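You operate a simulated robot arm through the tools that you are given. There is no shell and no other tool. Be economical: measure what you need, move in short steps, check, and stop when the job is done.

Carry out the task below with a simulated two-armed robot. There is one attempt and no reset: what you move stays moved.

## Task
Open the change parts door, put the orange-band lot pack on the shelf of the door cabinet and shut the door again. Then take the pack of tape on the top of the door cabinet and put it away on the fourth shelf from the bottom of the corner unit. Then put the nozzle from the top of the cream cabinet on top of the white pack of mats there. Then fetch the small vial from the top of the cream cabinet and stand it on the top of steel stand one. Then fetch the blank vial and set it in the used bowl. Then take the teal brush and put it in the white bowl. Keep to this order. Set down upright: pack of tape, small vial.

Only the result counts: the job must be done as asked and must still hold three seconds after the hand-in. Knocking over, shifting, dropping, spilling or breaking anything else fails it.

## Robot
Two 7-joint arms with four-finger grippers on one trunk, on a base that drives. Base frame: it is fixed to the floor where the robot stands at the start and does not move with it; the origin is under the middle of the robot, x ahead of it, y to its left, z up. Readings come in m, degrees, newtons and seconds.
The left shoulder is at the start at [0.04, 0.181, 1.055], the right one opposite. With the tool pointing down near the work surface each hand reaches from about 0.3 to 0.84 m from the robot's upright axis, wherever it stands, measured 20 degrees to its own side. Places, roughly: blank vial [-0.75, 5, 1]; change parts door [0.8, -0.1, 0.5]; fourth shelf of the corner unit [-2, 7.2, 1.3]; nozzle (3x3x7 cm) [-2.5, -2.1, 1]; orange-band lot pack [1, 0.25, 1]; pack of mats [-3, -2.5, 1]; pack of tape [1.25, 0, 1]; shelf of the door cabinet [1, -0.1, 0.5]; small vial (3x3x6 cm) [-2.6, -2.1, 1]; teal brush (10x5x7 cm) [-0.8, 6.1, 0.9]; top of steel stand one (16x20 cm) [-3.08, 1.7, 0.46]; used bowl [-0.5, 4.75, 1]; white bowl (17x17x8 cm) [-0.7, 5.8, 0.9]. Payload 3.67 kg a hand.
The tool frame of a hand sits at the grasp point between the pads (the TCP): z along the fingers, y along the line on which they close. The tips reach 0.028 m beyond it. The gripper opens to 0.112 m. The gripper's body begins 0.073 m behind the TCP.
Orientation is that of the tool frame in the base frame, as a unit quaternion [x, y, z, w]. With the fingers straight down and closing along the base's y, the tool's x points along the base's -x, its y along +y and its z along -z.

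## Interface
- The arms move only by the tool apply_moves. It takes "left_commands", "right_commands" or both (then of equal length, played together; a hand with none holds still); each is a list of rows, each a list of 3 entries, a list of its own where there are three numbers: the shift along the base's x, y, z in m, then the turn, a rotation vector about the base's x, y, z in degrees, then the gripper command, from -1 (shut) to 1 (fully open), values between in proportion. In form: [[[x, y, z], [rx, ry, rz], grip], ...]. A call has 1 to 12 rows; each row shifts and turns the commanded pose from where the row before left it. A row lasts 0.2 s, in which the tool goes at most 0.05 m and 8.6 degrees; a call with a longer step from one row to the next is refused whole, and so is a gripper value outside its range. A pose out of reach is approached as far as the arm can. The call stops where the force on the tool passes 40 N (or 10 N more than at its start, if that is more) or the arm is blocked; 0.2 s more then pass. Each finger halts on what it meets, pressing with about 32 N; the grip force reading is that of the motor and also rises with nothing between the fingers. The clock runs only during rows and for 0.2 s after the last one: add rows that do not move to give the fingers time. The reply holds the time, the measured pose of the TCP, the force on the tool along the base axes, the opening and the grip force, in the units named above and with some noise, with the torque about the TCP (base axes, N m) and any sound that the robot's microphone picked up.
- Cameras (640 x 400 px; columns grow to the right, rows downward): "scene" is now at [0.1084, -0.0212, 1.2908]; the picture's right is [-0.22, -0.98, 0.00], its down [-0.48, 0.11, -0.87] and it looks along [0.85, -0.19, -0.49] (base axes); focal length 253 px, centre (320, 200). "left" rides on the left gripper at [0.06, 0.018, -0.104] in its tool frame; the picture's right is [-0.29, 0.96, 0.00], its down [-0.80, -0.24, -0.55] and it looks along [-0.53, -0.16, 0.83] (tool axes); focal length 234 px, centre (320, 200). "right" rides on the right gripper at [0.06, -0.018, -0.104] in its tool frame; the picture's right is [0.29, 0.96, 0.00], its down [-0.80, 0.24, -0.55] and it looks along [-0.53, 0.16, 0.83] (tool axes); focal length 234 px, centre (320, 200).
- get_image(camera): a new picture of that camera. It takes no simulated time.
- raise_lower(by): slides the trunk up (or, below 0, down) by that many m; the arms and the scene camera ride with it, the base frame stays. It gives what a move gives, with no picture.
- steer(legs): drives the robot by 1 to 6 legs, each [ahead, left, turn to the left] in m, m and degrees, along the robot's own axes; the way and the turn of a leg run together, so that a leg with both is an arc; at most 1.5 m and 180 degrees a leg. The arms and the cameras ride along, it lands a little off, and it stops where it bumps. It gives what a move gives.
- turn_head(pan, tilt): turns the head with the scene camera to pan (to the left, within 86 degrees either way) and tilt (down, from -29 to 69), counted from straight ahead of the robot. It gives what a move gives.
- probe_pixels(camera, pixels): for up to 12 pixels [column, row] of the newest picture of that camera ("zoom" is the newest enlarged one), the place [x, y, z] in the base frame of the surface seen there, good to about 0.002 m. It takes no simulated time.
- enlarge(camera, box): a new picture of the part [left, top, right, bottom] of that camera's present view, enlarged. It takes no simulated time.
- hand_in(): hands the job in; it is judged then, once.

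Work in short steps. Measure before you move; look again where a grasp or a placing could have gone wrong, and mend it. You have 138 turns and 180 pictures in all, those below and enlarged ones among them. Open the grippers and draw the arms clear of the work before you hand the job in, unless the task says otherwise; then end with one line.

The tools are called after "Call:" by a JSON object that holds its "name" and its "arguments". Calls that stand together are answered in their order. apply_moves: Moves the arms, as the interface text tells. Its arguments: {"type":"object","properties":{"left_commands":{"type":"array","items":{"type":"array"}},"right_commands":{"type":"array","items":{"type":"array"}}},"required":[]} The other tools are called the same way: raise_lower (by) slides the trunk up or down; steer (legs) drives the base; turn_head (pan, tilt) turns the head that bears the scene camera; get_image (camera) takes a picture; probe_pixels (camera, pixels) gives the place of the surface under pixels of a picture; enlarge (camera, box) takes an enlarged picture of a part of a camera's view; hand_in () hands the job in.

At the start:

```text
time: 0.0
left_position: [0.5242, 0.209, 1.0977]
left_tcp_rot: [0.0, 1.0, 0.0, 0.001]
left_contact_force: [0.0, -0.4, -0.8]
left_ft_torque: [0.01, 0.02, 0.03]
left_gripper_width: 0.1119
left_finger_force: 0.0
right_position: [0.5445, -0.3645, 1.1354]
right_tcp_rot: [0.0, 1.0, 0.0, 0.0]
right_contact_force: [0.4, 0.4, 0.1]
right_ft_torque: [0.0, -0.05, -0.01]
right_gripper_width: 0.1122
right_finger_force: 0.0
trunk travel left (down, up): [-0.175, 0.339]
robot x, y, heading: [0.0, 0.001, -0.1]
head pan, tilt: [-12.5, 29.4]
```

scene: 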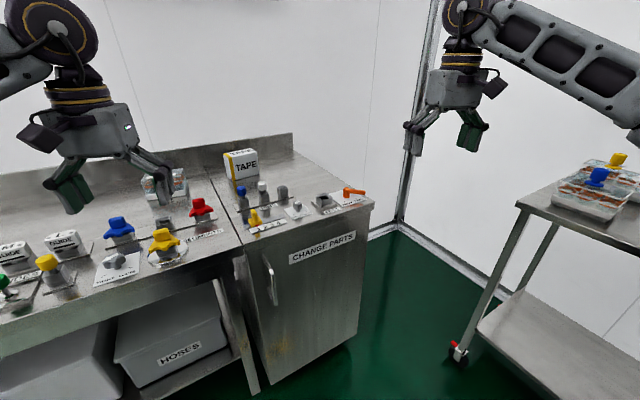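
right: 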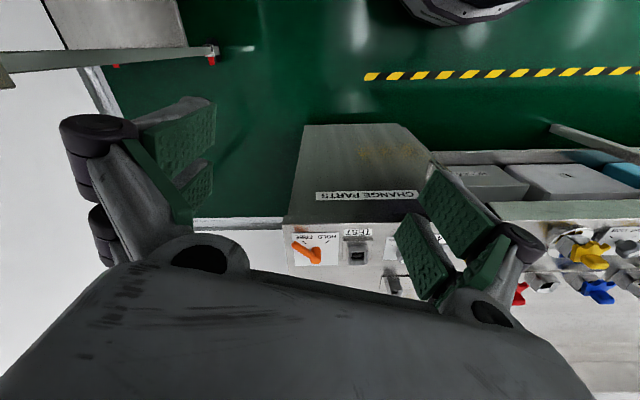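
left: 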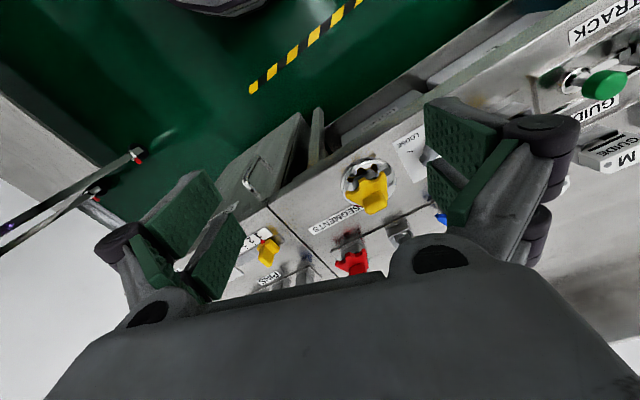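

The scene shows the CHANGE PARTS door with a handle near (268,280) and TAPE pack near (241,165). I enlarge the relevant part and probe the handle.

Call:
{"name": "enlarge", "arguments": {"camera": "scene", "box": [130, 120, 390, 390]}}

Call:
{"name": "get_image", "arguments": {"camera": "scene"}}

Call:
{"name": "probe_pixels", "arguments": {"camera": "scene", "pixels": [[266, 258], [271, 280], [275, 302], [260, 280], [285, 280], [245, 255], [358, 230], [350, 325], [268, 380], [374, 205], [240, 245], [241, 165]]}}

```text
1.48 times, centred on (260, 255) of scene
```

zoom: 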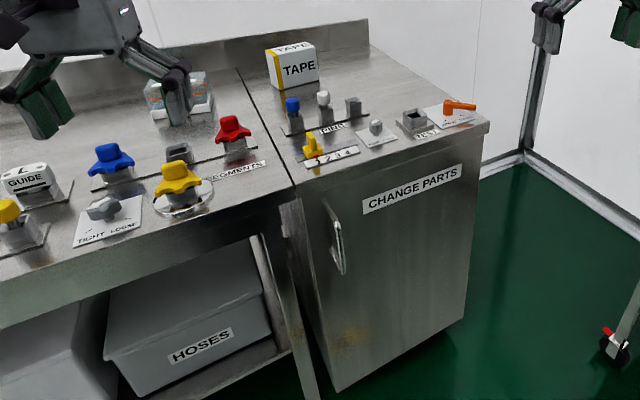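

```text
175 pictures are left
```

scene: 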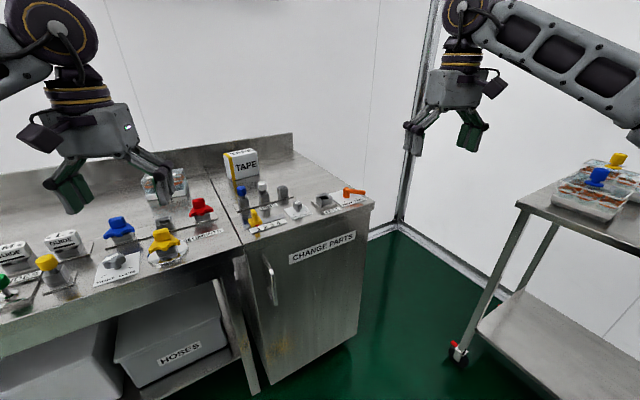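

```text
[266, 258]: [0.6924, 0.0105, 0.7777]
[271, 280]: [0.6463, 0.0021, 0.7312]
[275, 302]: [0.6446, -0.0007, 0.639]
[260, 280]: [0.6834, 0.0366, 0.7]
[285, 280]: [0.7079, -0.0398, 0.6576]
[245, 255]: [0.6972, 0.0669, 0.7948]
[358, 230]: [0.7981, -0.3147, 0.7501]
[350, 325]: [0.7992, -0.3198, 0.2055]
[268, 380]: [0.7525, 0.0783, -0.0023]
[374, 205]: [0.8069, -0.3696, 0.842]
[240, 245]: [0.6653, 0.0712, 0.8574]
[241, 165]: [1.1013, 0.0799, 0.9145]
```

The bench front runs along about (0.31,-0.95), turned ~18°. The left gripper hides the lot packs at (165,185), so I lift the left arm aside and look again.

Call:
{"name": "apply_moves", "arguments": {"left_commands": [[[-0.03, 0.04, 0.0], [0, 0, 0], 1], [[-0.03, 0.04, 0.0], [0, 0, 0], 1], [[-0.03, 0.04, 0], [0, 0, 0], 1], [[-0.03, 0.04, 0], [0, 0, 0], 1]]}}

Call:
{"name": "turn_head", "arguments": {"pan": 8, "tilt": 28}}

Call:
{"name": "get_image", "arguments": {"camera": "scene"}}

```text
time: 1.0
left_position: [0.4034, 0.3714, 1.0961]
left_tcp_rot: [0.001, 1.0, 0.0, 0.0]
left_contact_force: [-1.2, 0.5, 1.4]
left_ft_torque: [-0.02, -0.1, -0.04]
left_gripper_width: 0.1122
left_finger_force: 0.1
right_position: [0.5431, -0.3622, 1.1369]
right_tcp_rot: [0.0, 1.0, -0.001, 0.0]
right_contact_force: [0.1, 0.5, -0.2]
right_ft_torque: [-0.06, 0.05, -0.02]
right_gripper_width: 0.1122
right_finger_force: 0.0
trunk travel left (down, up): [-0.175, 0.339]
robot x, y, heading: [-0.0015, -0.0008, -0.0]
head pan, tilt: [-12.5, 29.4]
```

```text
time: 1.8
left_position: [0.4043, 0.3693, 1.0931]
left_tcp_rot: [0.0, 1.0, 0.0, -0.004]
left_contact_force: [0.7, -0.5, -0.1]
left_ft_torque: [-0.01, 0.02, 0.0]
left_gripper_width: 0.112
left_finger_force: 0.0
right_position: [0.545, -0.3656, 1.1359]
right_tcp_rot: [0.0, 1.0, 0.0, -0.001]
right_contact_force: [0.2, 0.5, 0.1]
right_ft_torque: [0.03, 0.02, 0.01]
right_gripper_width: 0.1121
right_finger_force: 0.1
trunk travel left (down, up): [-0.175, 0.339]
robot x, y, heading: [0.0027, 0.0015, 0.2]
head pan, tilt: [8.0, 28.0]
```

```text
174 pictures are left
```

scene: 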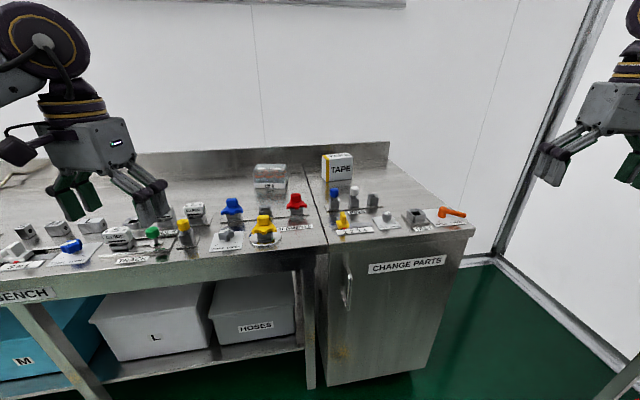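

The pack at (270,178) is near the expected orange-band location. I enlarge that region and the handle.

Call:
{"name": "enlarge", "arguments": {"camera": "scene", "box": [220, 140, 380, 240]}}

Call:
{"name": "probe_pixels", "arguments": {"camera": "zoom", "pixels": [[145, 110], [250, 108], [145, 180], [260, 180], [200, 130], [200, 190], [200, 205], [190, 108], [430, 70], [480, 110], [410, 170], [530, 165]]}}

Call:
{"name": "enlarge", "arguments": {"camera": "scene", "box": [290, 220, 460, 390]}}

```text
4.00 times, centred on (300, 190) of scene
```

zoom: 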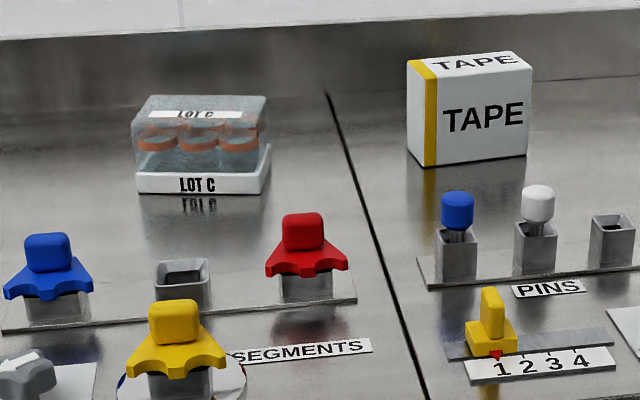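

```text
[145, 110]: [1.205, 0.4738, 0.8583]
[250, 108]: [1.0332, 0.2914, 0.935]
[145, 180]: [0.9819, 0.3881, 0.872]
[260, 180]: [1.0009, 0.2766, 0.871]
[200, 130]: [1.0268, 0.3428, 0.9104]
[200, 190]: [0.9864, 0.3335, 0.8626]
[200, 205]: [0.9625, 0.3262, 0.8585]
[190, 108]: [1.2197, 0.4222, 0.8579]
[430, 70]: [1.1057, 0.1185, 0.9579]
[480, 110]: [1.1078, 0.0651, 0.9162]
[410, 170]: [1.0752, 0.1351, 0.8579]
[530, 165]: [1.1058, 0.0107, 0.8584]
```

```text
2.35 times, centred on (375, 305) of scene
```

zoom: 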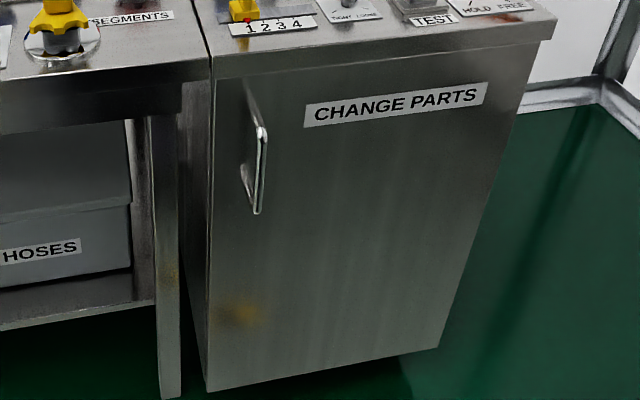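

Measuring the handle on the zoom: bar around (262,130)-(257,212), plus door surface points and edges.

Call:
{"name": "probe_pixels", "arguments": {"camera": "zoom", "pixels": [[249, 90], [262, 130], [262, 150], [260, 180], [257, 210], [243, 180], [230, 150], [300, 150], [460, 150], [440, 340], [208, 385], [512, 80]]}}

Call:
{"name": "enlarge", "arguments": {"camera": "scene", "box": [320, 245, 380, 320]}}

Call:
{"name": "probe_pixels", "arguments": {"camera": "zoom", "pixels": [[200, 150], [210, 200], [200, 250], [190, 300]]}}

```text
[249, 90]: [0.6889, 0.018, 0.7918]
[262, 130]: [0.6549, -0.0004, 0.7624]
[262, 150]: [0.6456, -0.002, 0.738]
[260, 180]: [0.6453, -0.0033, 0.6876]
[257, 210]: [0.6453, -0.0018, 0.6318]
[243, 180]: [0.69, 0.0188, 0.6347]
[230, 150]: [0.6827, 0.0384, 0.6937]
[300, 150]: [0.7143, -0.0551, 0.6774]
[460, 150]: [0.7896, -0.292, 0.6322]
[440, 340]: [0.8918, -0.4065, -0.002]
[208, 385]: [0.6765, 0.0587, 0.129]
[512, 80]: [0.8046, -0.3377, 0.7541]
```

```text
5.33 times, centred on (350, 282) of scene
```

zoom: 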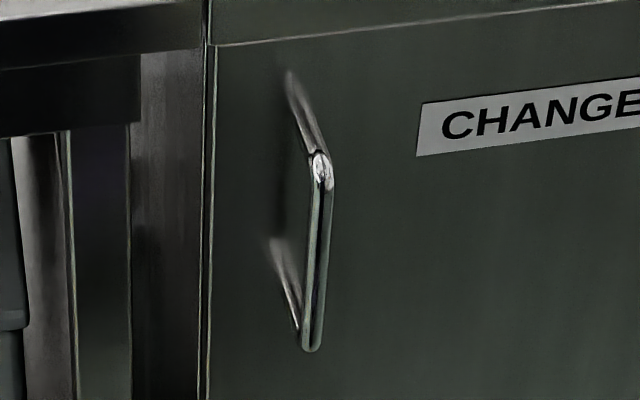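

```text
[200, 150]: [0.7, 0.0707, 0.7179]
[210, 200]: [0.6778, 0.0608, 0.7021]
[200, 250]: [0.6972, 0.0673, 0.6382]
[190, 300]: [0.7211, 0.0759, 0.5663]
```

Handle bar is vertical at about (0.648, 0.0), z 0.63–0.77; door hinges on the right near (0.805,-0.34). I bring the right hand to a pregrasp pointing into the door, pitched 20° down.

Call:
{"name": "apply_moves", "arguments": {"right_commands": [[[0, 0.0275, -0.033], [0, -7.8, 0], 1], [[0, 0.0275, -0.033], [0, -7.8, 0], 1], [[0, 0.0275, -0.033], [0, -7.8, 0], 1], [[0, 0.0275, -0.033], [0, -7.8, 0], 1], [[0, 0.0275, -0.033], [0, -7.8, 0], 1], [[0, 0.0275, -0.033], [0, -7.8, 0], 1], [[0, 0.0275, -0.033], [0, -7.8, 0], 1], [[0, 0.0275, -0.033], [0, -7.8, 0], 1], [[0, 0.0275, -0.033], [0, -7.6, 0], 1], [[0, 0.0275, -0.033], [0, 0, 6], 1], [[0, 0.0275, -0.033], [0, 0, 6], 1], [[0, 0.0275, -0.033], [0, 0, 6], 1]]}}

Call:
{"name": "turn_head", "arguments": {"pan": -3, "tilt": 40}}

Call:
{"name": "get_image", "arguments": {"camera": "scene"}}

Call:
{"name": "get_image", "arguments": {"camera": "right"}}

```text
time: 4.6
left_position: [0.4014, 0.3723, 1.0965]
left_tcp_rot: [0.0, 1.0, 0.0, 0.001]
left_contact_force: [-0.3, 1.0, -0.2]
left_ft_torque: [-0.05, -0.03, -0.02]
left_gripper_width: 0.112
left_finger_force: 0.1
right_position: [0.5632, -0.012, 0.8115]
right_tcp_rot: [-0.038, 0.812, 0.084, 0.576]
right_contact_force: [-0.4, -0.5, 0.1]
right_ft_torque: [-0.05, -0.02, -0.05]
right_gripper_width: 0.112
right_finger_force: 0.1
right hand out of reach, approached as far as the arm can: row 8, 10, 11, 12
trunk travel left (down, up): [-0.175, 0.339]
robot x, y, heading: [-0.0032, 0.0003, 0.1]
head pan, tilt: [8.0, 28.0]
stopped in row 12 (right hand): the arm was blocked; the commanded pose is now the measured one
```

```text
time: 5.4
left_position: [0.4036, 0.3701, 1.0972]
left_tcp_rot: [0.001, 1.0, 0.0, 0.0]
left_contact_force: [-0.3, -0.5, 0.5]
left_ft_torque: [0.0, 0.01, 0.0]
left_gripper_width: 0.1118
left_finger_force: 0.1
right_position: [0.5631, -0.013, 0.8107]
right_tcp_rot: [-0.037, 0.813, 0.084, 0.575]
right_contact_force: [-0.1, 0.4, -0.2]
right_ft_torque: [0.02, 0.01, 0.02]
right_gripper_width: 0.112
right_finger_force: 0.0
trunk travel left (down, up): [-0.175, 0.339]
robot x, y, heading: [-0.001, 0.001, 0.1]
head pan, tilt: [-3.0, 40.0]
```

```text
170 pictures are left
```

scene: 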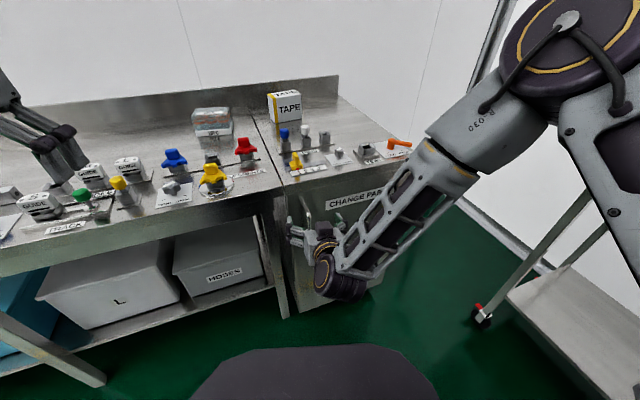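

```text
169 pictures are left
```

right: 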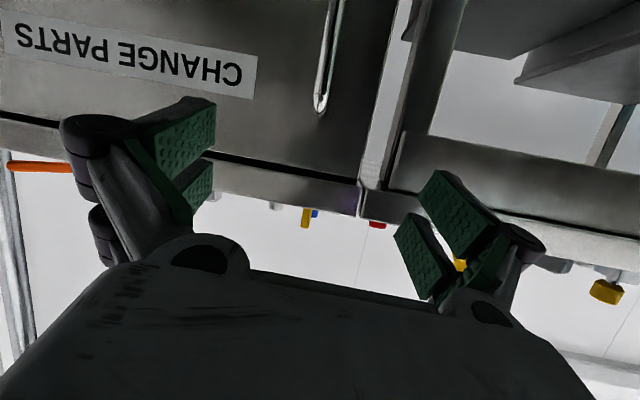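

The right hand is at z 0.81 pointing into the door, pitch ~19°, but the arm hit its limit. I lower the trunk by 0.11 to bring it to handle height.

Call:
{"name": "raise_lower", "arguments": {"by": -0.11}}

Call:
{"name": "get_image", "arguments": {"camera": "right"}}

Call:
{"name": "get_image", "arguments": {"camera": "scene"}}

```text
time: 6.8
left_position: [0.4026, 0.3699, 0.9855]
left_tcp_rot: [-0.001, 1.0, 0.0, 0.0]
left_contact_force: [0.4, 0.3, -0.8]
left_ft_torque: [0.0, -0.01, -0.03]
left_gripper_width: 0.1121
left_finger_force: 0.0
right_position: [0.5634, -0.0128, 0.6998]
right_tcp_rot: [-0.037, 0.812, 0.084, 0.576]
right_contact_force: [0.6, -0.3, 1.0]
right_ft_torque: [-0.01, 0.01, 0.01]
right_gripper_width: 0.1118
right_finger_force: 0.0
trunk travel left (down, up): [-0.065, 0.449]
robot x, y, heading: [0.0022, 0.0006, -0.0]
head pan, tilt: [-3.0, 40.0]
```

```text
168 pictures are left
```

right: 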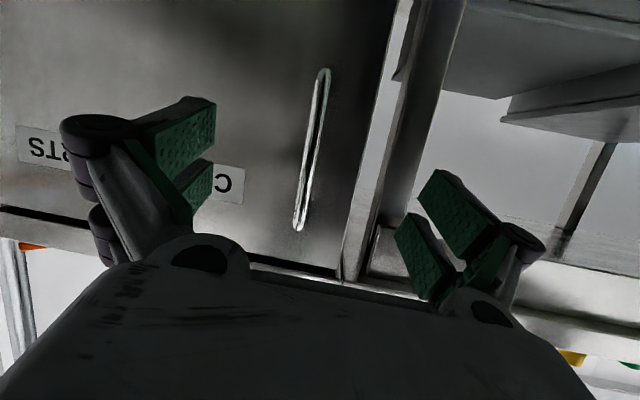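

```text
167 pictures are left
```

scene: 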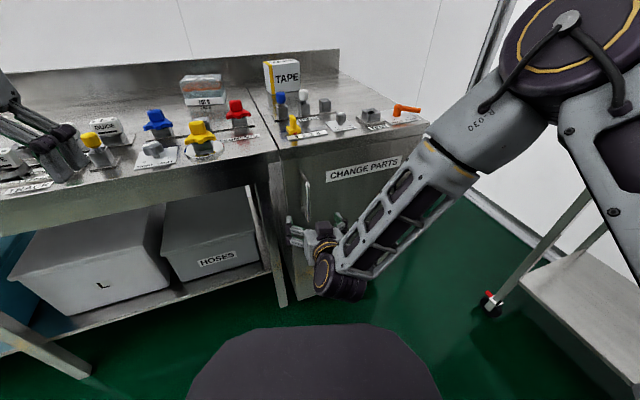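

Gripper is now level with the bar. I advance 0.085 m so the bar lies between the pads, then close.

Call:
{"name": "apply_moves", "arguments": {"right_commands": [[[0.03, 0.004, 0], [0, 0, 0], 1], [[0.03, 0.004, 0], [0, 0, 0], 1], [[0.023, 0.003, 0], [0, 0, 0], 1], [[0, 0, 0], [0, 0, 0], -1], [[0, 0, 0], [0, 0, 0], -1], [[0, 0, 0], [0, 0, 0], -1], [[0, 0, 0], [0, 0, 0], -1]]}}

Call:
{"name": "get_image", "arguments": {"camera": "right"}}

```text
time: 8.4
left_position: [0.4045, 0.3703, 0.9843]
left_tcp_rot: [0.001, 1.0, 0.0, 0.0]
left_contact_force: [0.6, 0.7, -0.3]
left_ft_torque: [0.01, -0.01, 0.0]
left_gripper_width: 0.1121
left_finger_force: 0.1
right_position: [0.6454, -0.0016, 0.6994]
right_tcp_rot: [-0.036, 0.814, 0.08, 0.574]
right_contact_force: [1.7, -7.1, 0.1]
right_ft_torque: [-2.14, 0.03, -0.13]
right_gripper_width: 0.0175
right_finger_force: 45.4
trunk travel left (down, up): [-0.065, 0.449]
robot x, y, heading: [0.0006, -0.0032, 0.1]
head pan, tilt: [-3.0, 40.0]
```

```text
166 pictures are left
```

right: 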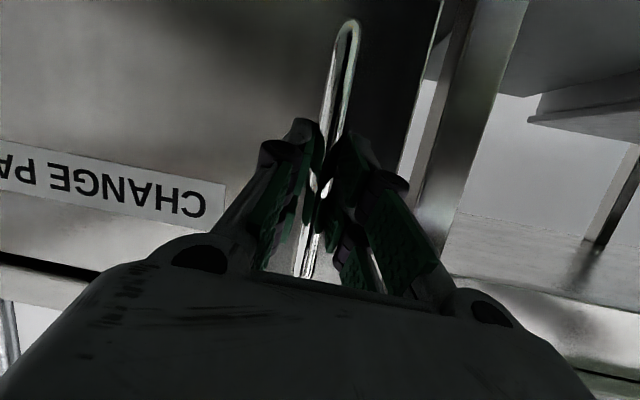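

Gripped the bar (17.5 mm). I pull along the door's arc about the hinge at (0.807,-0.345) in 6° steps.

Call:
{"name": "apply_moves", "arguments": {"right_commands": [[[-0.035, -0.0186, 0], [0, 0, 4], -1], [[-0.0328, -0.0221, 0], [0, 0, 4], -1], [[-0.0303, -0.0254, 0], [0, 0, 4], -1], [[-0.0275, -0.0285, 0], [0, 0, 4], -1]]}}

Call:
{"name": "get_image", "arguments": {"camera": "scene"}}

```text
time: 8.7
left_position: [0.4041, 0.369, 0.984]
left_tcp_rot: [0.0, 1.0, 0.0, 0.0]
left_contact_force: [-0.5, 0.3, -0.2]
left_ft_torque: [0.0, -0.03, 0.0]
left_gripper_width: 0.1121
left_finger_force: 0.0
right_position: [0.6303, -0.0088, 0.7]
right_tcp_rot: [-0.041, 0.818, 0.075, 0.569]
right_contact_force: [3.5, -6.4, -12.8]
right_ft_torque: [-2.29, -1.01, 0.13]
right_gripper_width: 0.0169
right_finger_force: 45.5
right hand out of reach, approached as far as the arm can: row 1
trunk travel left (down, up): [-0.065, 0.449]
robot x, y, heading: [-0.0045, -0.0045, -0.0]
head pan, tilt: [-3.0, 40.0]
stopped in row 1 (right hand): the force on the tool passed its limit at 58 N (the readings are from after the stop); the commanded pose is now the measured one
```

```text
165 pictures are left
```

scene: 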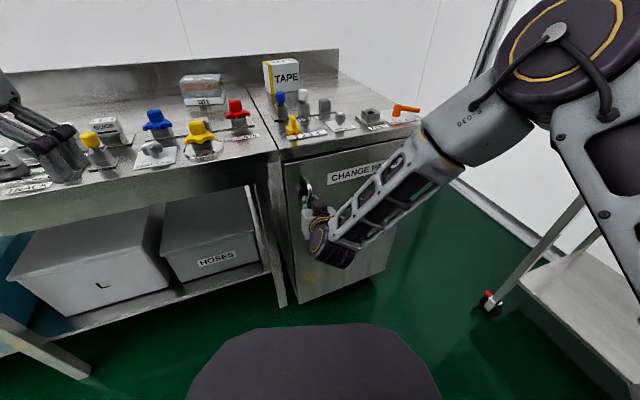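

The door moved ~16 mm; the yaw is the limiting axis. I continue pulling without yaw, letting the bar pivot, in smaller steps.

Call:
{"name": "apply_moves", "arguments": {"right_commands": [[[-0.018, -0.01, 0], [0, 0, 0], -1], [[-0.018, -0.01, 0], [0, 0, 0], -1], [[-0.017, -0.011, 0], [0, 0, 0], -1], [[-0.016, -0.012, 0], [0, 0, 0], -1]]}}

```text
time: 9.4
left_position: [0.4056, 0.3686, 0.9853]
left_tcp_rot: [0.002, 1.0, 0.0, 0.0]
left_contact_force: [-0.8, 0.4, -0.5]
left_ft_torque: [-0.02, -0.01, 0.0]
left_gripper_width: 0.1122
left_finger_force: 0.0
right_position: [0.5908, -0.0326, 0.6995]
right_tcp_rot: [-0.035, 0.821, 0.066, 0.566]
right_contact_force: [3.8, -7.9, -13.8]
right_ft_torque: [-2.57, -0.72, -0.01]
right_gripper_width: 0.0165
right_finger_force: 44.8
right hand out of reach, approached as far as the arm can: row 2, 3
trunk travel left (down, up): [-0.065, 0.449]
robot x, y, heading: [-0.0003, -0.001, -0.2]
head pan, tilt: [-3.0, 40.0]
stopped in row 3 (right hand): the force on the tool passed its limit at 44 N (the readings are from after the stop); the commanded pose is now the measured one
```

The arm is folded near its limit, so I pull the door by driving the base itself along the arc while holding the handle.

Call:
{"name": "steer", "arguments": {"legs": [[-0.063, -0.054, 0], [-0.05, -0.068, 0]]}}

Call:
{"name": "get_image", "arguments": {"camera": "scene"}}

Call:
{"name": "get_image", "arguments": {"camera": "right"}}

```text
time: 11.2
left_position: [0.2904, 0.2473, 0.9845]
left_tcp_rot: [0.0, 1.0, 0.001, -0.001]
left_contact_force: [-0.4, -1.0, 0.9]
left_ft_torque: [0.03, -0.01, -0.03]
left_gripper_width: 0.1121
left_finger_force: 0.1
right_position: [0.4758, -0.151, 0.702]
right_tcp_rot: [-0.034, 0.821, 0.07, 0.566]
right_contact_force: [0.1, 1.0, -18.7]
right_ft_torque: [-2.47, -0.67, 0.27]
right_gripper_width: 0.0172
right_finger_force: 45.0
trunk travel left (down, up): [-0.065, 0.449]
robot x, y, heading: [-0.1169, -0.1189, -0.1]
head pan, tilt: [-3.0, 40.0]
```

```text
164 pictures are left
```

scene: 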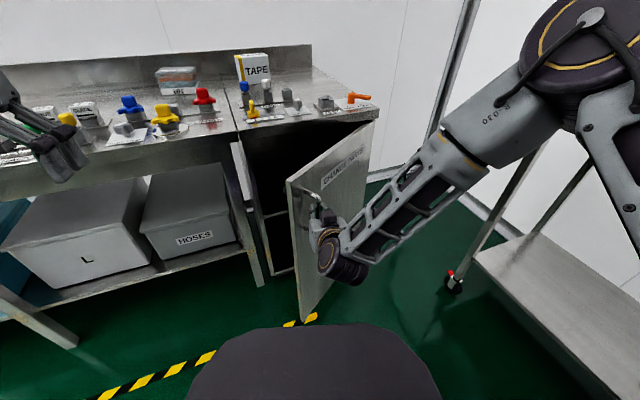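

```text
163 pictures are left
```

right: 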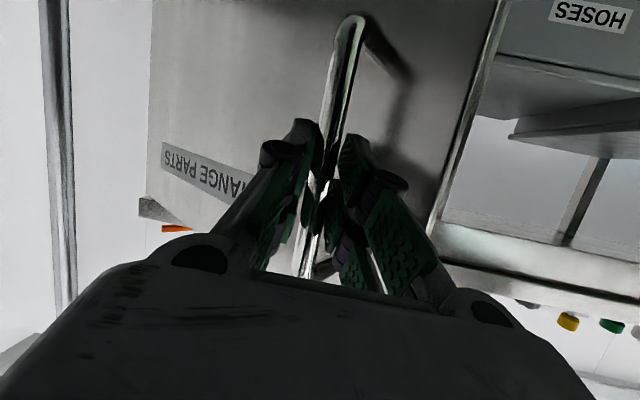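

Door opens nicely (about 35°). I continue two more legs along the arc.

Call:
{"name": "steer", "arguments": {"legs": [[-0.034, -0.075, 0], [-0.017, -0.079, 0]]}}

Call:
{"name": "turn_head", "arguments": {"pan": 5, "tilt": 40}}

Call:
{"name": "get_image", "arguments": {"camera": "scene"}}

```text
time: 12.9
left_position: [0.2373, 0.094, 0.9849]
left_tcp_rot: [0.002, 1.0, 0.001, 0.001]
left_contact_force: [0.7, 0.1, 0.1]
left_ft_torque: [0.04, -0.01, -0.03]
left_gripper_width: 0.112
left_finger_force: 0.1
right_position: [0.4218, -0.3021, 0.7022]
right_tcp_rot: [-0.035, 0.82, 0.069, 0.566]
right_contact_force: [-21.1, 3.1, -4.8]
right_ft_torque: [-2.56, -0.5, 0.23]
right_gripper_width: 0.0168
right_finger_force: 44.7
trunk travel left (down, up): [-0.065, 0.449]
robot x, y, heading: [-0.1636, -0.2738, -0.3]
head pan, tilt: [-3.0, 40.0]
```

```text
time: 13.6
left_position: [0.238, 0.0956, 0.9843]
left_tcp_rot: [0.002, 1.0, 0.0, 0.001]
left_contact_force: [-0.2, 0.0, -0.6]
left_ft_torque: [-0.01, -0.03, 0.01]
left_gripper_width: 0.112
left_finger_force: 0.0
right_position: [0.4217, -0.3017, 0.7021]
right_tcp_rot: [-0.037, 0.82, 0.069, 0.567]
right_contact_force: [-5.7, 1.6, 5.0]
right_ft_torque: [-2.49, -0.66, 0.08]
right_gripper_width: 0.0169
right_finger_force: 45.1
trunk travel left (down, up): [-0.065, 0.449]
robot x, y, heading: [-0.1647, -0.2776, -0.3]
head pan, tilt: [5.0, 40.0]
```

```text
162 pictures are left
```

scene: 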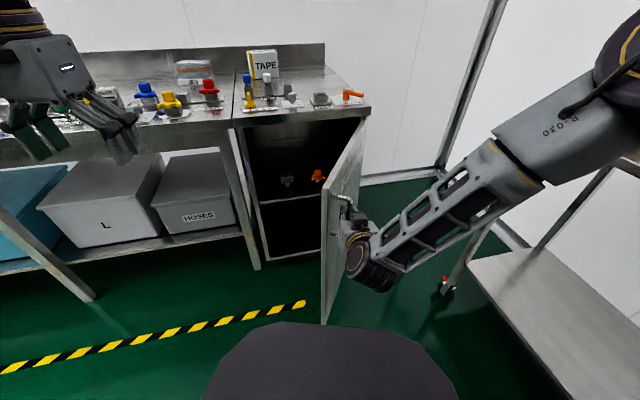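

Door is about 60° open. I part the fingers a little and back the robot off to release the bar.

Call:
{"name": "apply_moves", "arguments": {"right_commands": [[[0, 0, 0], [0, 0, 0], -0.3], [[0, 0, 0], [0, 0, 0], -0.3]]}}

Call:
{"name": "steer", "arguments": {"legs": [[-0.15, 0, 0]]}}

Call:
{"name": "get_image", "arguments": {"camera": "scene"}}

```text
time: 14.2
left_position: [0.238, 0.0936, 0.9845]
left_tcp_rot: [0.002, 1.0, 0.0, 0.001]
left_contact_force: [0.6, -0.5, 0.5]
left_ft_torque: [0.03, -0.02, 0.01]
left_gripper_width: 0.1118
left_finger_force: 0.2
right_position: [0.4238, -0.3025, 0.7027]
right_tcp_rot: [-0.035, 0.821, 0.07, 0.566]
right_contact_force: [-0.1, -0.5, 0.1]
right_ft_torque: [0.01, -0.01, 0.01]
right_gripper_width: 0.0391
right_finger_force: 0.0
trunk travel left (down, up): [-0.065, 0.449]
robot x, y, heading: [-0.1698, -0.2735, 0.0]
head pan, tilt: [5.0, 40.0]
```

```text
time: 15.6
left_position: [0.0864, 0.0954, 0.9868]
left_tcp_rot: [0.001, 1.0, 0.0, 0.001]
left_contact_force: [0.2, -0.1, 0.0]
left_ft_torque: [0.0, -0.08, 0.01]
left_gripper_width: 0.1121
left_finger_force: 0.0
right_position: [0.272, -0.3018, 0.702]
right_tcp_rot: [-0.037, 0.82, 0.07, 0.567]
right_contact_force: [-0.3, 0.0, 0.2]
right_ft_torque: [0.0, -0.01, 0.02]
right_gripper_width: 0.0395
right_finger_force: 0.0
trunk travel left (down, up): [-0.065, 0.449]
robot x, y, heading: [-0.3178, -0.2725, -0.4]
head pan, tilt: [5.0, 40.0]
```

```text
161 pictures are left
```

scene: 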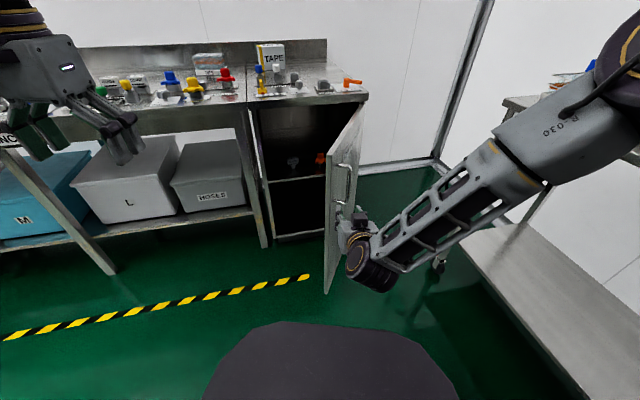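

Handle is released and the door stays. I measure the trolley's corner and the door edge to plan the inner push.

Call:
{"name": "probe_pixels", "arguments": {"camera": "scene", "pixels": [[328, 285], [360, 110], [362, 180], [440, 265], [500, 300], [507, 103], [345, 170], [290, 185], [292, 165], [320, 158], [262, 220], [300, 182]]}}

Call:
{"name": "enlarge", "arguments": {"camera": "scene", "box": [230, 40, 390, 260]}}

```text
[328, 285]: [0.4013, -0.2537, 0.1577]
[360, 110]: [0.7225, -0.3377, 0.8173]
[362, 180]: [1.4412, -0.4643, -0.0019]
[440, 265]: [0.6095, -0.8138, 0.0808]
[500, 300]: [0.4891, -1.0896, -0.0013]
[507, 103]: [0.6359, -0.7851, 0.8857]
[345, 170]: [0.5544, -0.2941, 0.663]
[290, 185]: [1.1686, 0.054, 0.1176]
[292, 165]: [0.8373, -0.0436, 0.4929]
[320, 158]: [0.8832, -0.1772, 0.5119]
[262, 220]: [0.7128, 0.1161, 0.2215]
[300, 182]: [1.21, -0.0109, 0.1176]
```

```text
1.82 times, centred on (310, 150) of scene
```

zoom: 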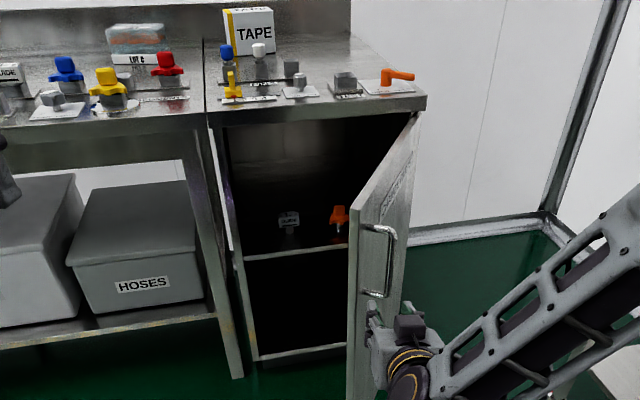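

Shelf at z≈0.48 already holds a guide box (0.84,-0.04) and an orange knob (0.88,-0.18). I now bring the right hand to the inner side of the door to push it wider.

Call:
{"name": "steer", "arguments": {"legs": [[0, 0.19, 0], [0.22, 0, 0]]}}

Call:
{"name": "get_image", "arguments": {"camera": "scene"}}

```text
time: 18.5
left_position: [0.3117, 0.2793, 0.9834]
left_tcp_rot: [0.003, 1.0, 0.001, -0.001]
left_contact_force: [1.0, -1.0, 0.4]
left_ft_torque: [-0.01, 0.04, 0.0]
left_gripper_width: 0.1121
left_finger_force: 0.1
right_position: [0.4963, -0.1186, 0.7022]
right_tcp_rot: [-0.035, 0.822, 0.069, 0.565]
right_contact_force: [0.0, -0.2, -0.1]
right_ft_torque: [0.0, -0.01, 0.0]
right_gripper_width: 0.0396
right_finger_force: 0.1
trunk travel left (down, up): [-0.065, 0.449]
robot x, y, heading: [-0.0906, -0.092, -0.5]
head pan, tilt: [5.0, 40.0]
```

```text
159 pictures are left
```

scene: 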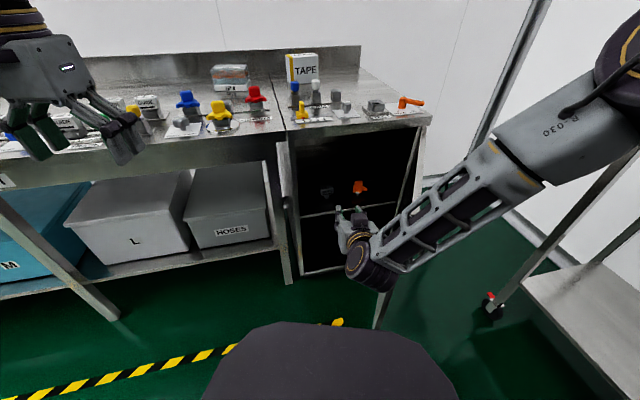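

Hand is inside the door edge. I push toward -y with the arm in steps.

Call:
{"name": "apply_moves", "arguments": {"right_commands": [[[0, -0.04, 0], [0, 0, 0], -1], [[0, -0.04, 0], [0, 0, 0], -1], [[0, -0.04, 0], [0, 0, 0], -1], [[0, -0.03, 0], [0, 0, 0], -1], [[0, -0.03, 0], [0, 0, 0], -1], [[0, -0.03, 0], [0, 0, 0], -1], [[0, -0.03, 0], [0, 0, 0], -1], [[0, -0.03, 0], [0, 0, 0], -1]]}}

Call:
{"name": "get_image", "arguments": {"camera": "scene"}}

```text
time: 20.3
left_position: [0.3119, 0.2786, 0.9867]
left_tcp_rot: [0.003, 1.0, 0.001, 0.0]
left_contact_force: [0.0, -0.6, 0.4]
left_ft_torque: [0.04, 0.02, 0.06]
left_gripper_width: 0.112
left_finger_force: 0.0
right_position: [0.4953, -0.2613, 0.831]
right_tcp_rot: [-0.034, 0.824, 0.068, 0.562]
right_contact_force: [0.0, -0.4, -0.1]
right_ft_torque: [0.0, -0.04, 0.03]
right_gripper_width: 0.0
right_finger_force: 32.2
right hand out of reach, approached as far as the arm can: row 1, 2, 3, 4, 5, 6, 7, 8
trunk travel left (down, up): [-0.065, 0.449]
robot x, y, heading: [-0.0939, -0.0917, -0.5]
head pan, tilt: [5.0, 40.0]
```

```text
158 pictures are left
```

scene: 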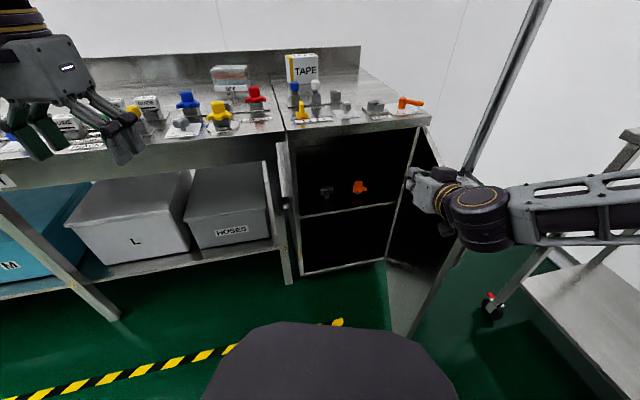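

The arm ran out of its comfortable range and rose to z 0.83 beside the door. I raise and retract the hand so I can see the door.

Call:
{"name": "apply_moves", "arguments": {"right_commands": [[[0, 0, 0.045], [0, 0, 0], -1], [[0, 0, 0.045], [0, 0, 0], -1], [[0, 0, 0.045], [0, 0, 0], -1], [[0, 0, 0.045], [0, 0, 0], -1], [[0, 0, 0.045], [0, 0, 0], -1], [[0, 0, 0.045], [0, 0, 0], -1]]}}

Call:
{"name": "turn_head", "arguments": {"pan": -15, "tilt": 42}}

Call:
{"name": "get_image", "arguments": {"camera": "scene"}}

```text
time: 21.7
left_position: [0.3121, 0.279, 0.9858]
left_tcp_rot: [0.002, 1.0, 0.0, 0.0]
left_contact_force: [0.2, -0.8, 0.1]
left_ft_torque: [0.01, 0.0, 0.0]
left_gripper_width: 0.1118
left_finger_force: 0.1
right_position: [0.4922, -0.2594, 1.0991]
right_tcp_rot: [-0.035, 0.822, 0.069, 0.565]
right_contact_force: [-0.4, 0.1, 0.0]
right_ft_torque: [0.01, 0.03, -0.01]
right_gripper_width: 0.0
right_finger_force: 31.9
trunk travel left (down, up): [-0.065, 0.449]
robot x, y, heading: [-0.0947, -0.0927, -0.5]
head pan, tilt: [5.0, 40.0]
```

```text
time: 22.5
left_position: [0.3106, 0.2794, 0.9851]
left_tcp_rot: [0.003, 1.0, 0.001, 0.0]
left_contact_force: [-0.5, -0.1, -0.4]
left_ft_torque: [0.01, -0.01, -0.03]
left_gripper_width: 0.1121
left_finger_force: 0.1
right_position: [0.4919, -0.2597, 1.0986]
right_tcp_rot: [-0.035, 0.821, 0.069, 0.566]
right_contact_force: [-0.1, 0.0, -1.0]
right_ft_torque: [-0.01, 0.01, 0.02]
right_gripper_width: 0.0
right_finger_force: 31.8
trunk travel left (down, up): [-0.065, 0.449]
robot x, y, heading: [-0.091, -0.0897, -0.6]
head pan, tilt: [-15.0, 42.0]
```

```text
157 pictures are left
```

scene: 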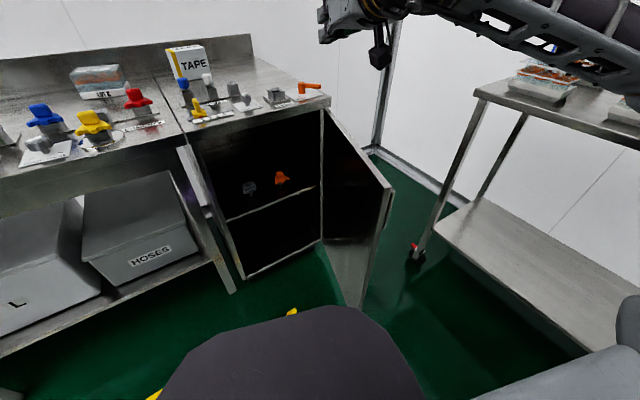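

Door now looks around 90° open. I probe its edge and inspect the shelf contents closely.

Call:
{"name": "probe_pixels", "arguments": {"camera": "scene", "pixels": [[384, 195], [358, 300], [328, 115], [322, 110], [330, 170], [350, 200]]}}

Call:
{"name": "enlarge", "arguments": {"camera": "scene", "box": [180, 90, 400, 290]}}

Call:
{"name": "probe_pixels", "arguments": {"camera": "zoom", "pixels": [[150, 350], [135, 374], [404, 276], [195, 260], [215, 262], [205, 285], [285, 265], [310, 265], [300, 245], [300, 300], [240, 320], [340, 280]]}}

```text
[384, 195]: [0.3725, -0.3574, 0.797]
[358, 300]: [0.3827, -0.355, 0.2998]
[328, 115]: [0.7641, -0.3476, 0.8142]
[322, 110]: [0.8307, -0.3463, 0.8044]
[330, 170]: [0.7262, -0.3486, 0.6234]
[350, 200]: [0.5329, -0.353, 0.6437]
```

```text
2.00 times, centred on (290, 190) of scene
```

zoom: 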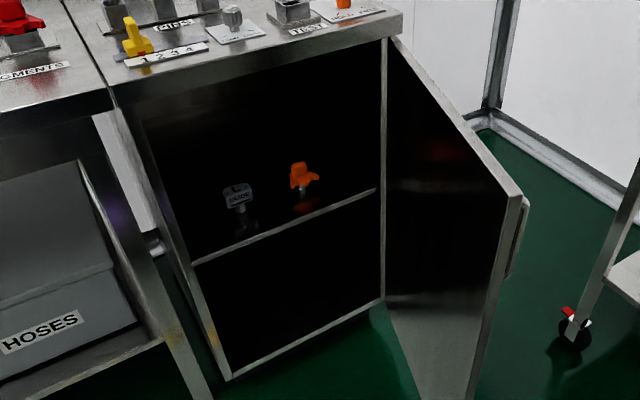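

```text
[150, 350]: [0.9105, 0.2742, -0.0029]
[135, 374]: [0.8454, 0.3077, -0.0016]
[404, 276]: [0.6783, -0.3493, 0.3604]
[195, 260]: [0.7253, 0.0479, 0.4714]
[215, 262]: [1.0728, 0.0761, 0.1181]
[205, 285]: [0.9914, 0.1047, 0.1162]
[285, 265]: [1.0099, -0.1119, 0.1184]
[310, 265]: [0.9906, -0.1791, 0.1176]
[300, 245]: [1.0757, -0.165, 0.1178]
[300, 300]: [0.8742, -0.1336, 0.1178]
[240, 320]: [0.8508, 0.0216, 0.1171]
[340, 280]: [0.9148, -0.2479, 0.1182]
```

Now measure the shelf items and shelf surface in that same zoom picture.

Call:
{"name": "probe_pixels", "arguments": {"camera": "zoom", "pixels": [[238, 195], [240, 208], [300, 175], [302, 190], [305, 210], [240, 225], [215, 235], [270, 220], [340, 195], [180, 200], [300, 100], [372, 189]]}}

Call:
{"name": "enlarge", "arguments": {"camera": "scene", "box": [230, 150, 320, 230]}}

```text
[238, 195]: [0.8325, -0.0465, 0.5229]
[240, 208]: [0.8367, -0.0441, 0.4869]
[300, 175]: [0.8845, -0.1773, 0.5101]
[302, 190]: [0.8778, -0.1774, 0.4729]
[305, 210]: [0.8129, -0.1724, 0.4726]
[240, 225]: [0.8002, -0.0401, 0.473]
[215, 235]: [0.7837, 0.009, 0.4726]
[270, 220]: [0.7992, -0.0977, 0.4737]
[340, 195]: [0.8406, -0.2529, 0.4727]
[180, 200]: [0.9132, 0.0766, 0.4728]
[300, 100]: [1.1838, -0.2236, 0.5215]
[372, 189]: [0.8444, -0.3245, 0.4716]
```

```text
5.00 times, centred on (275, 190) of scene
```

zoom: 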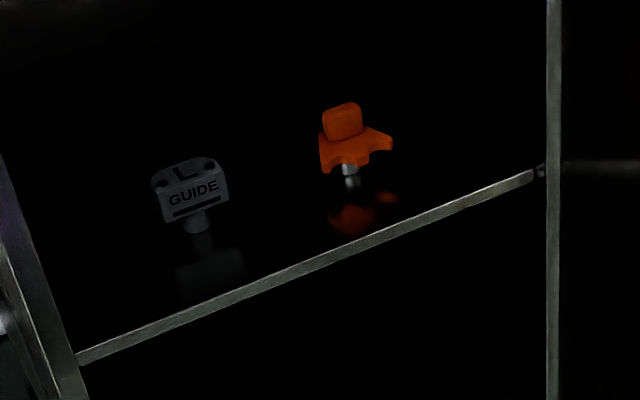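

Door is 72° open, adequate. Shelf is at z 0.4725, with free space behind the two parts. I raise the trunk, turn the robot left and come nearer to the lot pack for the right hand.

Call:
{"name": "raise_lower", "arguments": {"by": 0.2}}

Call:
{"name": "steer", "arguments": {"legs": [[0, 0, 45], [0.27, -0.17, 0]]}}

Call:
{"name": "turn_head", "arguments": {"pan": -15, "tilt": 42}}

Call:
{"name": "get_image", "arguments": {"camera": "scene"}}

Call:
{"name": "get_image", "arguments": {"camera": "right"}}

```text
time: 24.7
left_position: [0.312, 0.28, 1.1864]
left_tcp_rot: [0.002, 1.0, 0.0, 0.0]
left_contact_force: [-0.8, 0.5, 0.3]
left_ft_torque: [0.0, -0.02, 0.01]
left_gripper_width: 0.1121
left_finger_force: 0.0
right_position: [0.4932, -0.2596, 1.3007]
right_tcp_rot: [-0.035, 0.821, 0.069, 0.566]
right_contact_force: [-0.2, 0.7, 0.1]
right_ft_torque: [0.0, 0.0, -0.02]
right_gripper_width: 0.0
right_finger_force: 32.1
trunk travel left (down, up): [-0.265, 0.249]
robot x, y, heading: [-0.0939, -0.0907, -0.5]
head pan, tilt: [-15.0, 42.0]
```

```text
time: 29.1
left_position: [0.2417, 0.5324, 1.1868]
left_tcp_rot: [-0.383, 0.924, 0.001, 0.0]
left_contact_force: [0.5, -0.1, 0.0]
left_ft_torque: [-0.01, 0.0, 0.02]
left_gripper_width: 0.1119
left_finger_force: 0.1
right_position: [0.7521, 0.2843, 1.3019]
right_tcp_rot: [-0.348, 0.744, 0.281, 0.496]
right_contact_force: [0.1, 0.3, -0.1]
right_ft_torque: [-0.03, -0.02, 0.02]
right_gripper_width: 0.0001
right_finger_force: 31.7
trunk travel left (down, up): [-0.265, 0.249]
robot x, y, heading: [0.2144, -0.0145, 44.8]
head pan, tilt: [-15.0, 42.0]
```

```text
time: 29.7
left_position: [0.2415, 0.5335, 1.1872]
left_tcp_rot: [-0.383, 0.924, 0.0, -0.001]
left_contact_force: [-0.5, -0.2, 0.3]
left_ft_torque: [0.02, 0.01, 0.04]
left_gripper_width: 0.112
left_finger_force: 0.1
right_position: [0.7515, 0.2819, 1.3001]
right_tcp_rot: [-0.348, 0.744, 0.282, 0.495]
right_contact_force: [-0.1, 0.1, 0.2]
right_ft_torque: [0.03, -0.01, 0.04]
right_gripper_width: 0.0002
right_finger_force: 31.7
trunk travel left (down, up): [-0.265, 0.249]
robot x, y, heading: [0.218, -0.0133, 44.8]
head pan, tilt: [-15.0, 42.0]
```

```text
154 pictures are left
```

scene: 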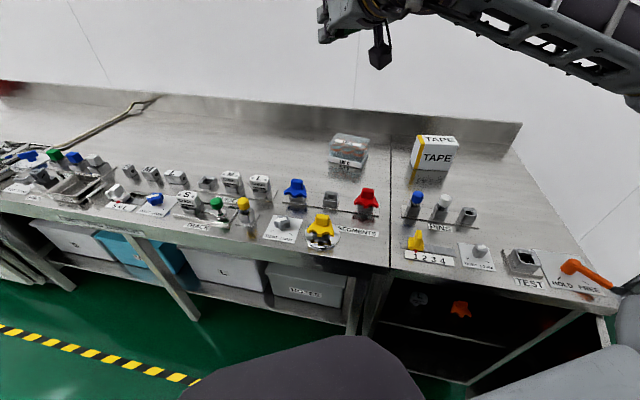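

```text
153 pictures are left
```

right: 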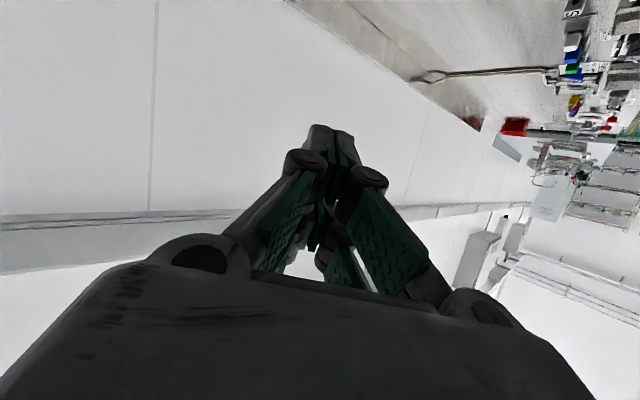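

The lot pack at (349,150) is clear to the right side. I enlarge and measure it with the neighbours.

Call:
{"name": "enlarge", "arguments": {"camera": "scene", "box": [310, 120, 480, 240]}}

Call:
{"name": "probe_pixels", "arguments": {"camera": "zoom", "pixels": [[70, 155], [130, 170], [195, 178], [195, 188], [215, 125], [68, 140], [150, 75], [215, 270], [170, 330], [240, 265], [400, 170], [390, 60]]}}

```text
3.33 times, centred on (395, 180) of scene
```

zoom: 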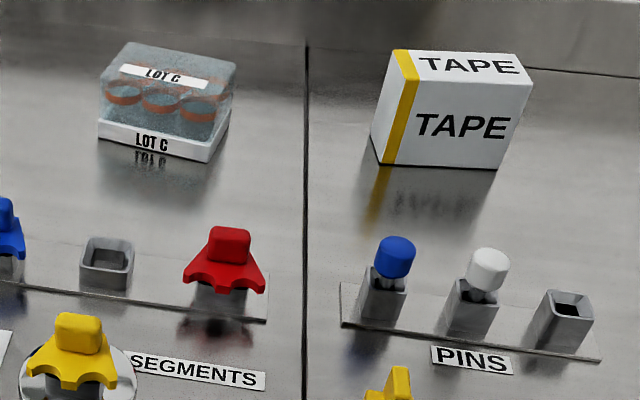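

```text
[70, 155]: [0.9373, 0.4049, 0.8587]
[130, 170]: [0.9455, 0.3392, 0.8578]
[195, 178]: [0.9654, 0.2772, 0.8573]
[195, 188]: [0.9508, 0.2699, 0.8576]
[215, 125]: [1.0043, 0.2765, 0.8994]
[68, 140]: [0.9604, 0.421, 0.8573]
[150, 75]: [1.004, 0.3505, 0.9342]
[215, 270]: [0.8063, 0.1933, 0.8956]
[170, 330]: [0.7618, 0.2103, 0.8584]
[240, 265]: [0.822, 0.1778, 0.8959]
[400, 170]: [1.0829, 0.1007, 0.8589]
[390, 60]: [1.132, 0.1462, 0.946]
```

Probing the pack's corners precisely.

Call:
{"name": "probe_pixels", "arguments": {"camera": "zoom", "pixels": [[102, 130], [101, 120], [155, 145], [205, 155], [207, 140], [228, 110], [218, 130], [160, 72], [130, 68], [207, 82], [170, 75], [225, 245]]}}

Call:
{"name": "enlarge", "arguments": {"camera": "scene", "box": [325, 125, 375, 175]}}

Call:
{"name": "probe_pixels", "arguments": {"camera": "zoom", "pixels": [[60, 230], [60, 270], [290, 340], [290, 300], [355, 230], [320, 280], [180, 115], [280, 140], [150, 100], [180, 300]]}}

```text
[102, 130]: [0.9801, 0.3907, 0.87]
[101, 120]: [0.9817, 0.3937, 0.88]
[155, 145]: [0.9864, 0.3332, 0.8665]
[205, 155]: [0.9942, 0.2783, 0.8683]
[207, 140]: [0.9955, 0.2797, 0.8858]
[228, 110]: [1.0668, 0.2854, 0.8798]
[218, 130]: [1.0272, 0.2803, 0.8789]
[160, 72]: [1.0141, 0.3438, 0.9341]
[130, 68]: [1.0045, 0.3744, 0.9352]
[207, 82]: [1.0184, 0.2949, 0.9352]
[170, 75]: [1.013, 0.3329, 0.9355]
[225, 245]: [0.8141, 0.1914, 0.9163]
```

```text
8.00 times, centred on (350, 150) of scene
```

zoom: 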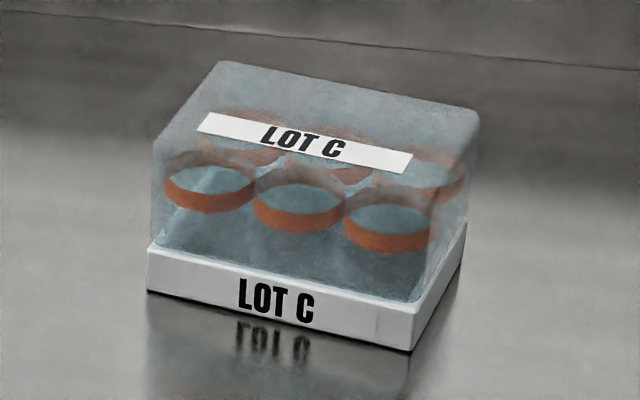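

```text
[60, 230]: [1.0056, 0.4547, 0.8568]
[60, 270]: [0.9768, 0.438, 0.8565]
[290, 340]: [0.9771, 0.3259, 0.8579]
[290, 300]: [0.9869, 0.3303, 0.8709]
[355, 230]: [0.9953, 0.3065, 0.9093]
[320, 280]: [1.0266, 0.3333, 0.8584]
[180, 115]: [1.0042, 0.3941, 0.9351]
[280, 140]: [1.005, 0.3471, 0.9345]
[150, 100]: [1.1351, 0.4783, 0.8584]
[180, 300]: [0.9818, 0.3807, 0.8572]
```

Pack: long axis heading ~97°, 8 cm deep, centre (1.027,0.341), base z 0.858–0.883, top ~0.94. I edge the base nearer, then swing the right hand to a pre-grasp right of the pack, pitched 40°.

Call:
{"name": "steer", "arguments": {"legs": [[0.08, -0.07, 0]]}}

Call:
{"name": "apply_moves", "arguments": {"right_commands": [[[0.03, -0.0, 0], [0, 0, 8.54], 1], [[0.03, -0.0, 0], [0, 0, 8.54], 1], [[0.03, -0.0, 0], [0, 0, 8.54], 1], [[0.03, 0, 0], [0, 0, 8.54], 1], [[0.03, 0, 0], [0, 0, 8.54], 1], [[0.03, 0, 0], [-6.6, -0.85, 0], 1], [[0, 0, 0], [-6.6, -0.85, 0], 1], [[0, 0, 0], [-6.6, -0.85, 0], 1]]}}

Call:
{"name": "get_image", "arguments": {"camera": "scene"}}

```text
time: 30.9
left_position: [0.3473, 0.542, 1.1865]
left_tcp_rot: [-0.382, 0.924, 0.0, 0.0]
left_contact_force: [-0.6, 0.5, 0.0]
left_ft_torque: [-0.01, 0.02, 0.03]
left_gripper_width: 0.1121
left_finger_force: 0.1
right_position: [0.8574, 0.2901, 1.3005]
right_tcp_rot: [-0.348, 0.744, 0.281, 0.496]
right_contact_force: [1.2, 0.0, 0.3]
right_ft_torque: [-0.02, -0.02, 0.05]
right_gripper_width: 0.0
right_finger_force: 31.6
trunk travel left (down, up): [-0.265, 0.249]
robot x, y, heading: [0.326, -0.0096, 44.8]
head pan, tilt: [-15.0, 42.0]
```

```text
time: 32.7
left_position: [0.3476, 0.5413, 1.1851]
left_tcp_rot: [-0.382, 0.924, 0.0, 0.0]
left_contact_force: [0.3, 0.5, -0.1]
left_ft_torque: [0.0, 0.02, 0.0]
left_gripper_width: 0.1122
left_finger_force: 0.1
right_position: [0.9568, 0.2899, 1.2989]
right_tcp_rot: [-0.541, 0.659, 0.352, 0.386]
right_contact_force: [1.1, -0.3, -0.3]
right_ft_torque: [0.02, 0.0, 0.01]
right_gripper_width: 0.1122
right_finger_force: 0.1
right hand out of reach, approached as far as the arm can: row 4, 5, 6, 7, 8
trunk travel left (down, up): [-0.265, 0.249]
robot x, y, heading: [0.3207, -0.0065, 44.9]
head pan, tilt: [-15.0, 42.0]
```

```text
150 pictures are left
```

scene: 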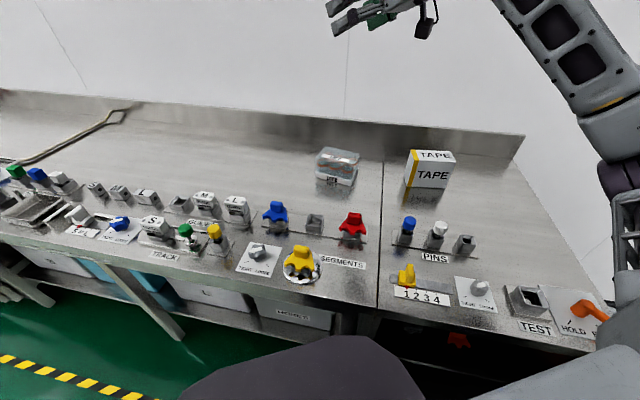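

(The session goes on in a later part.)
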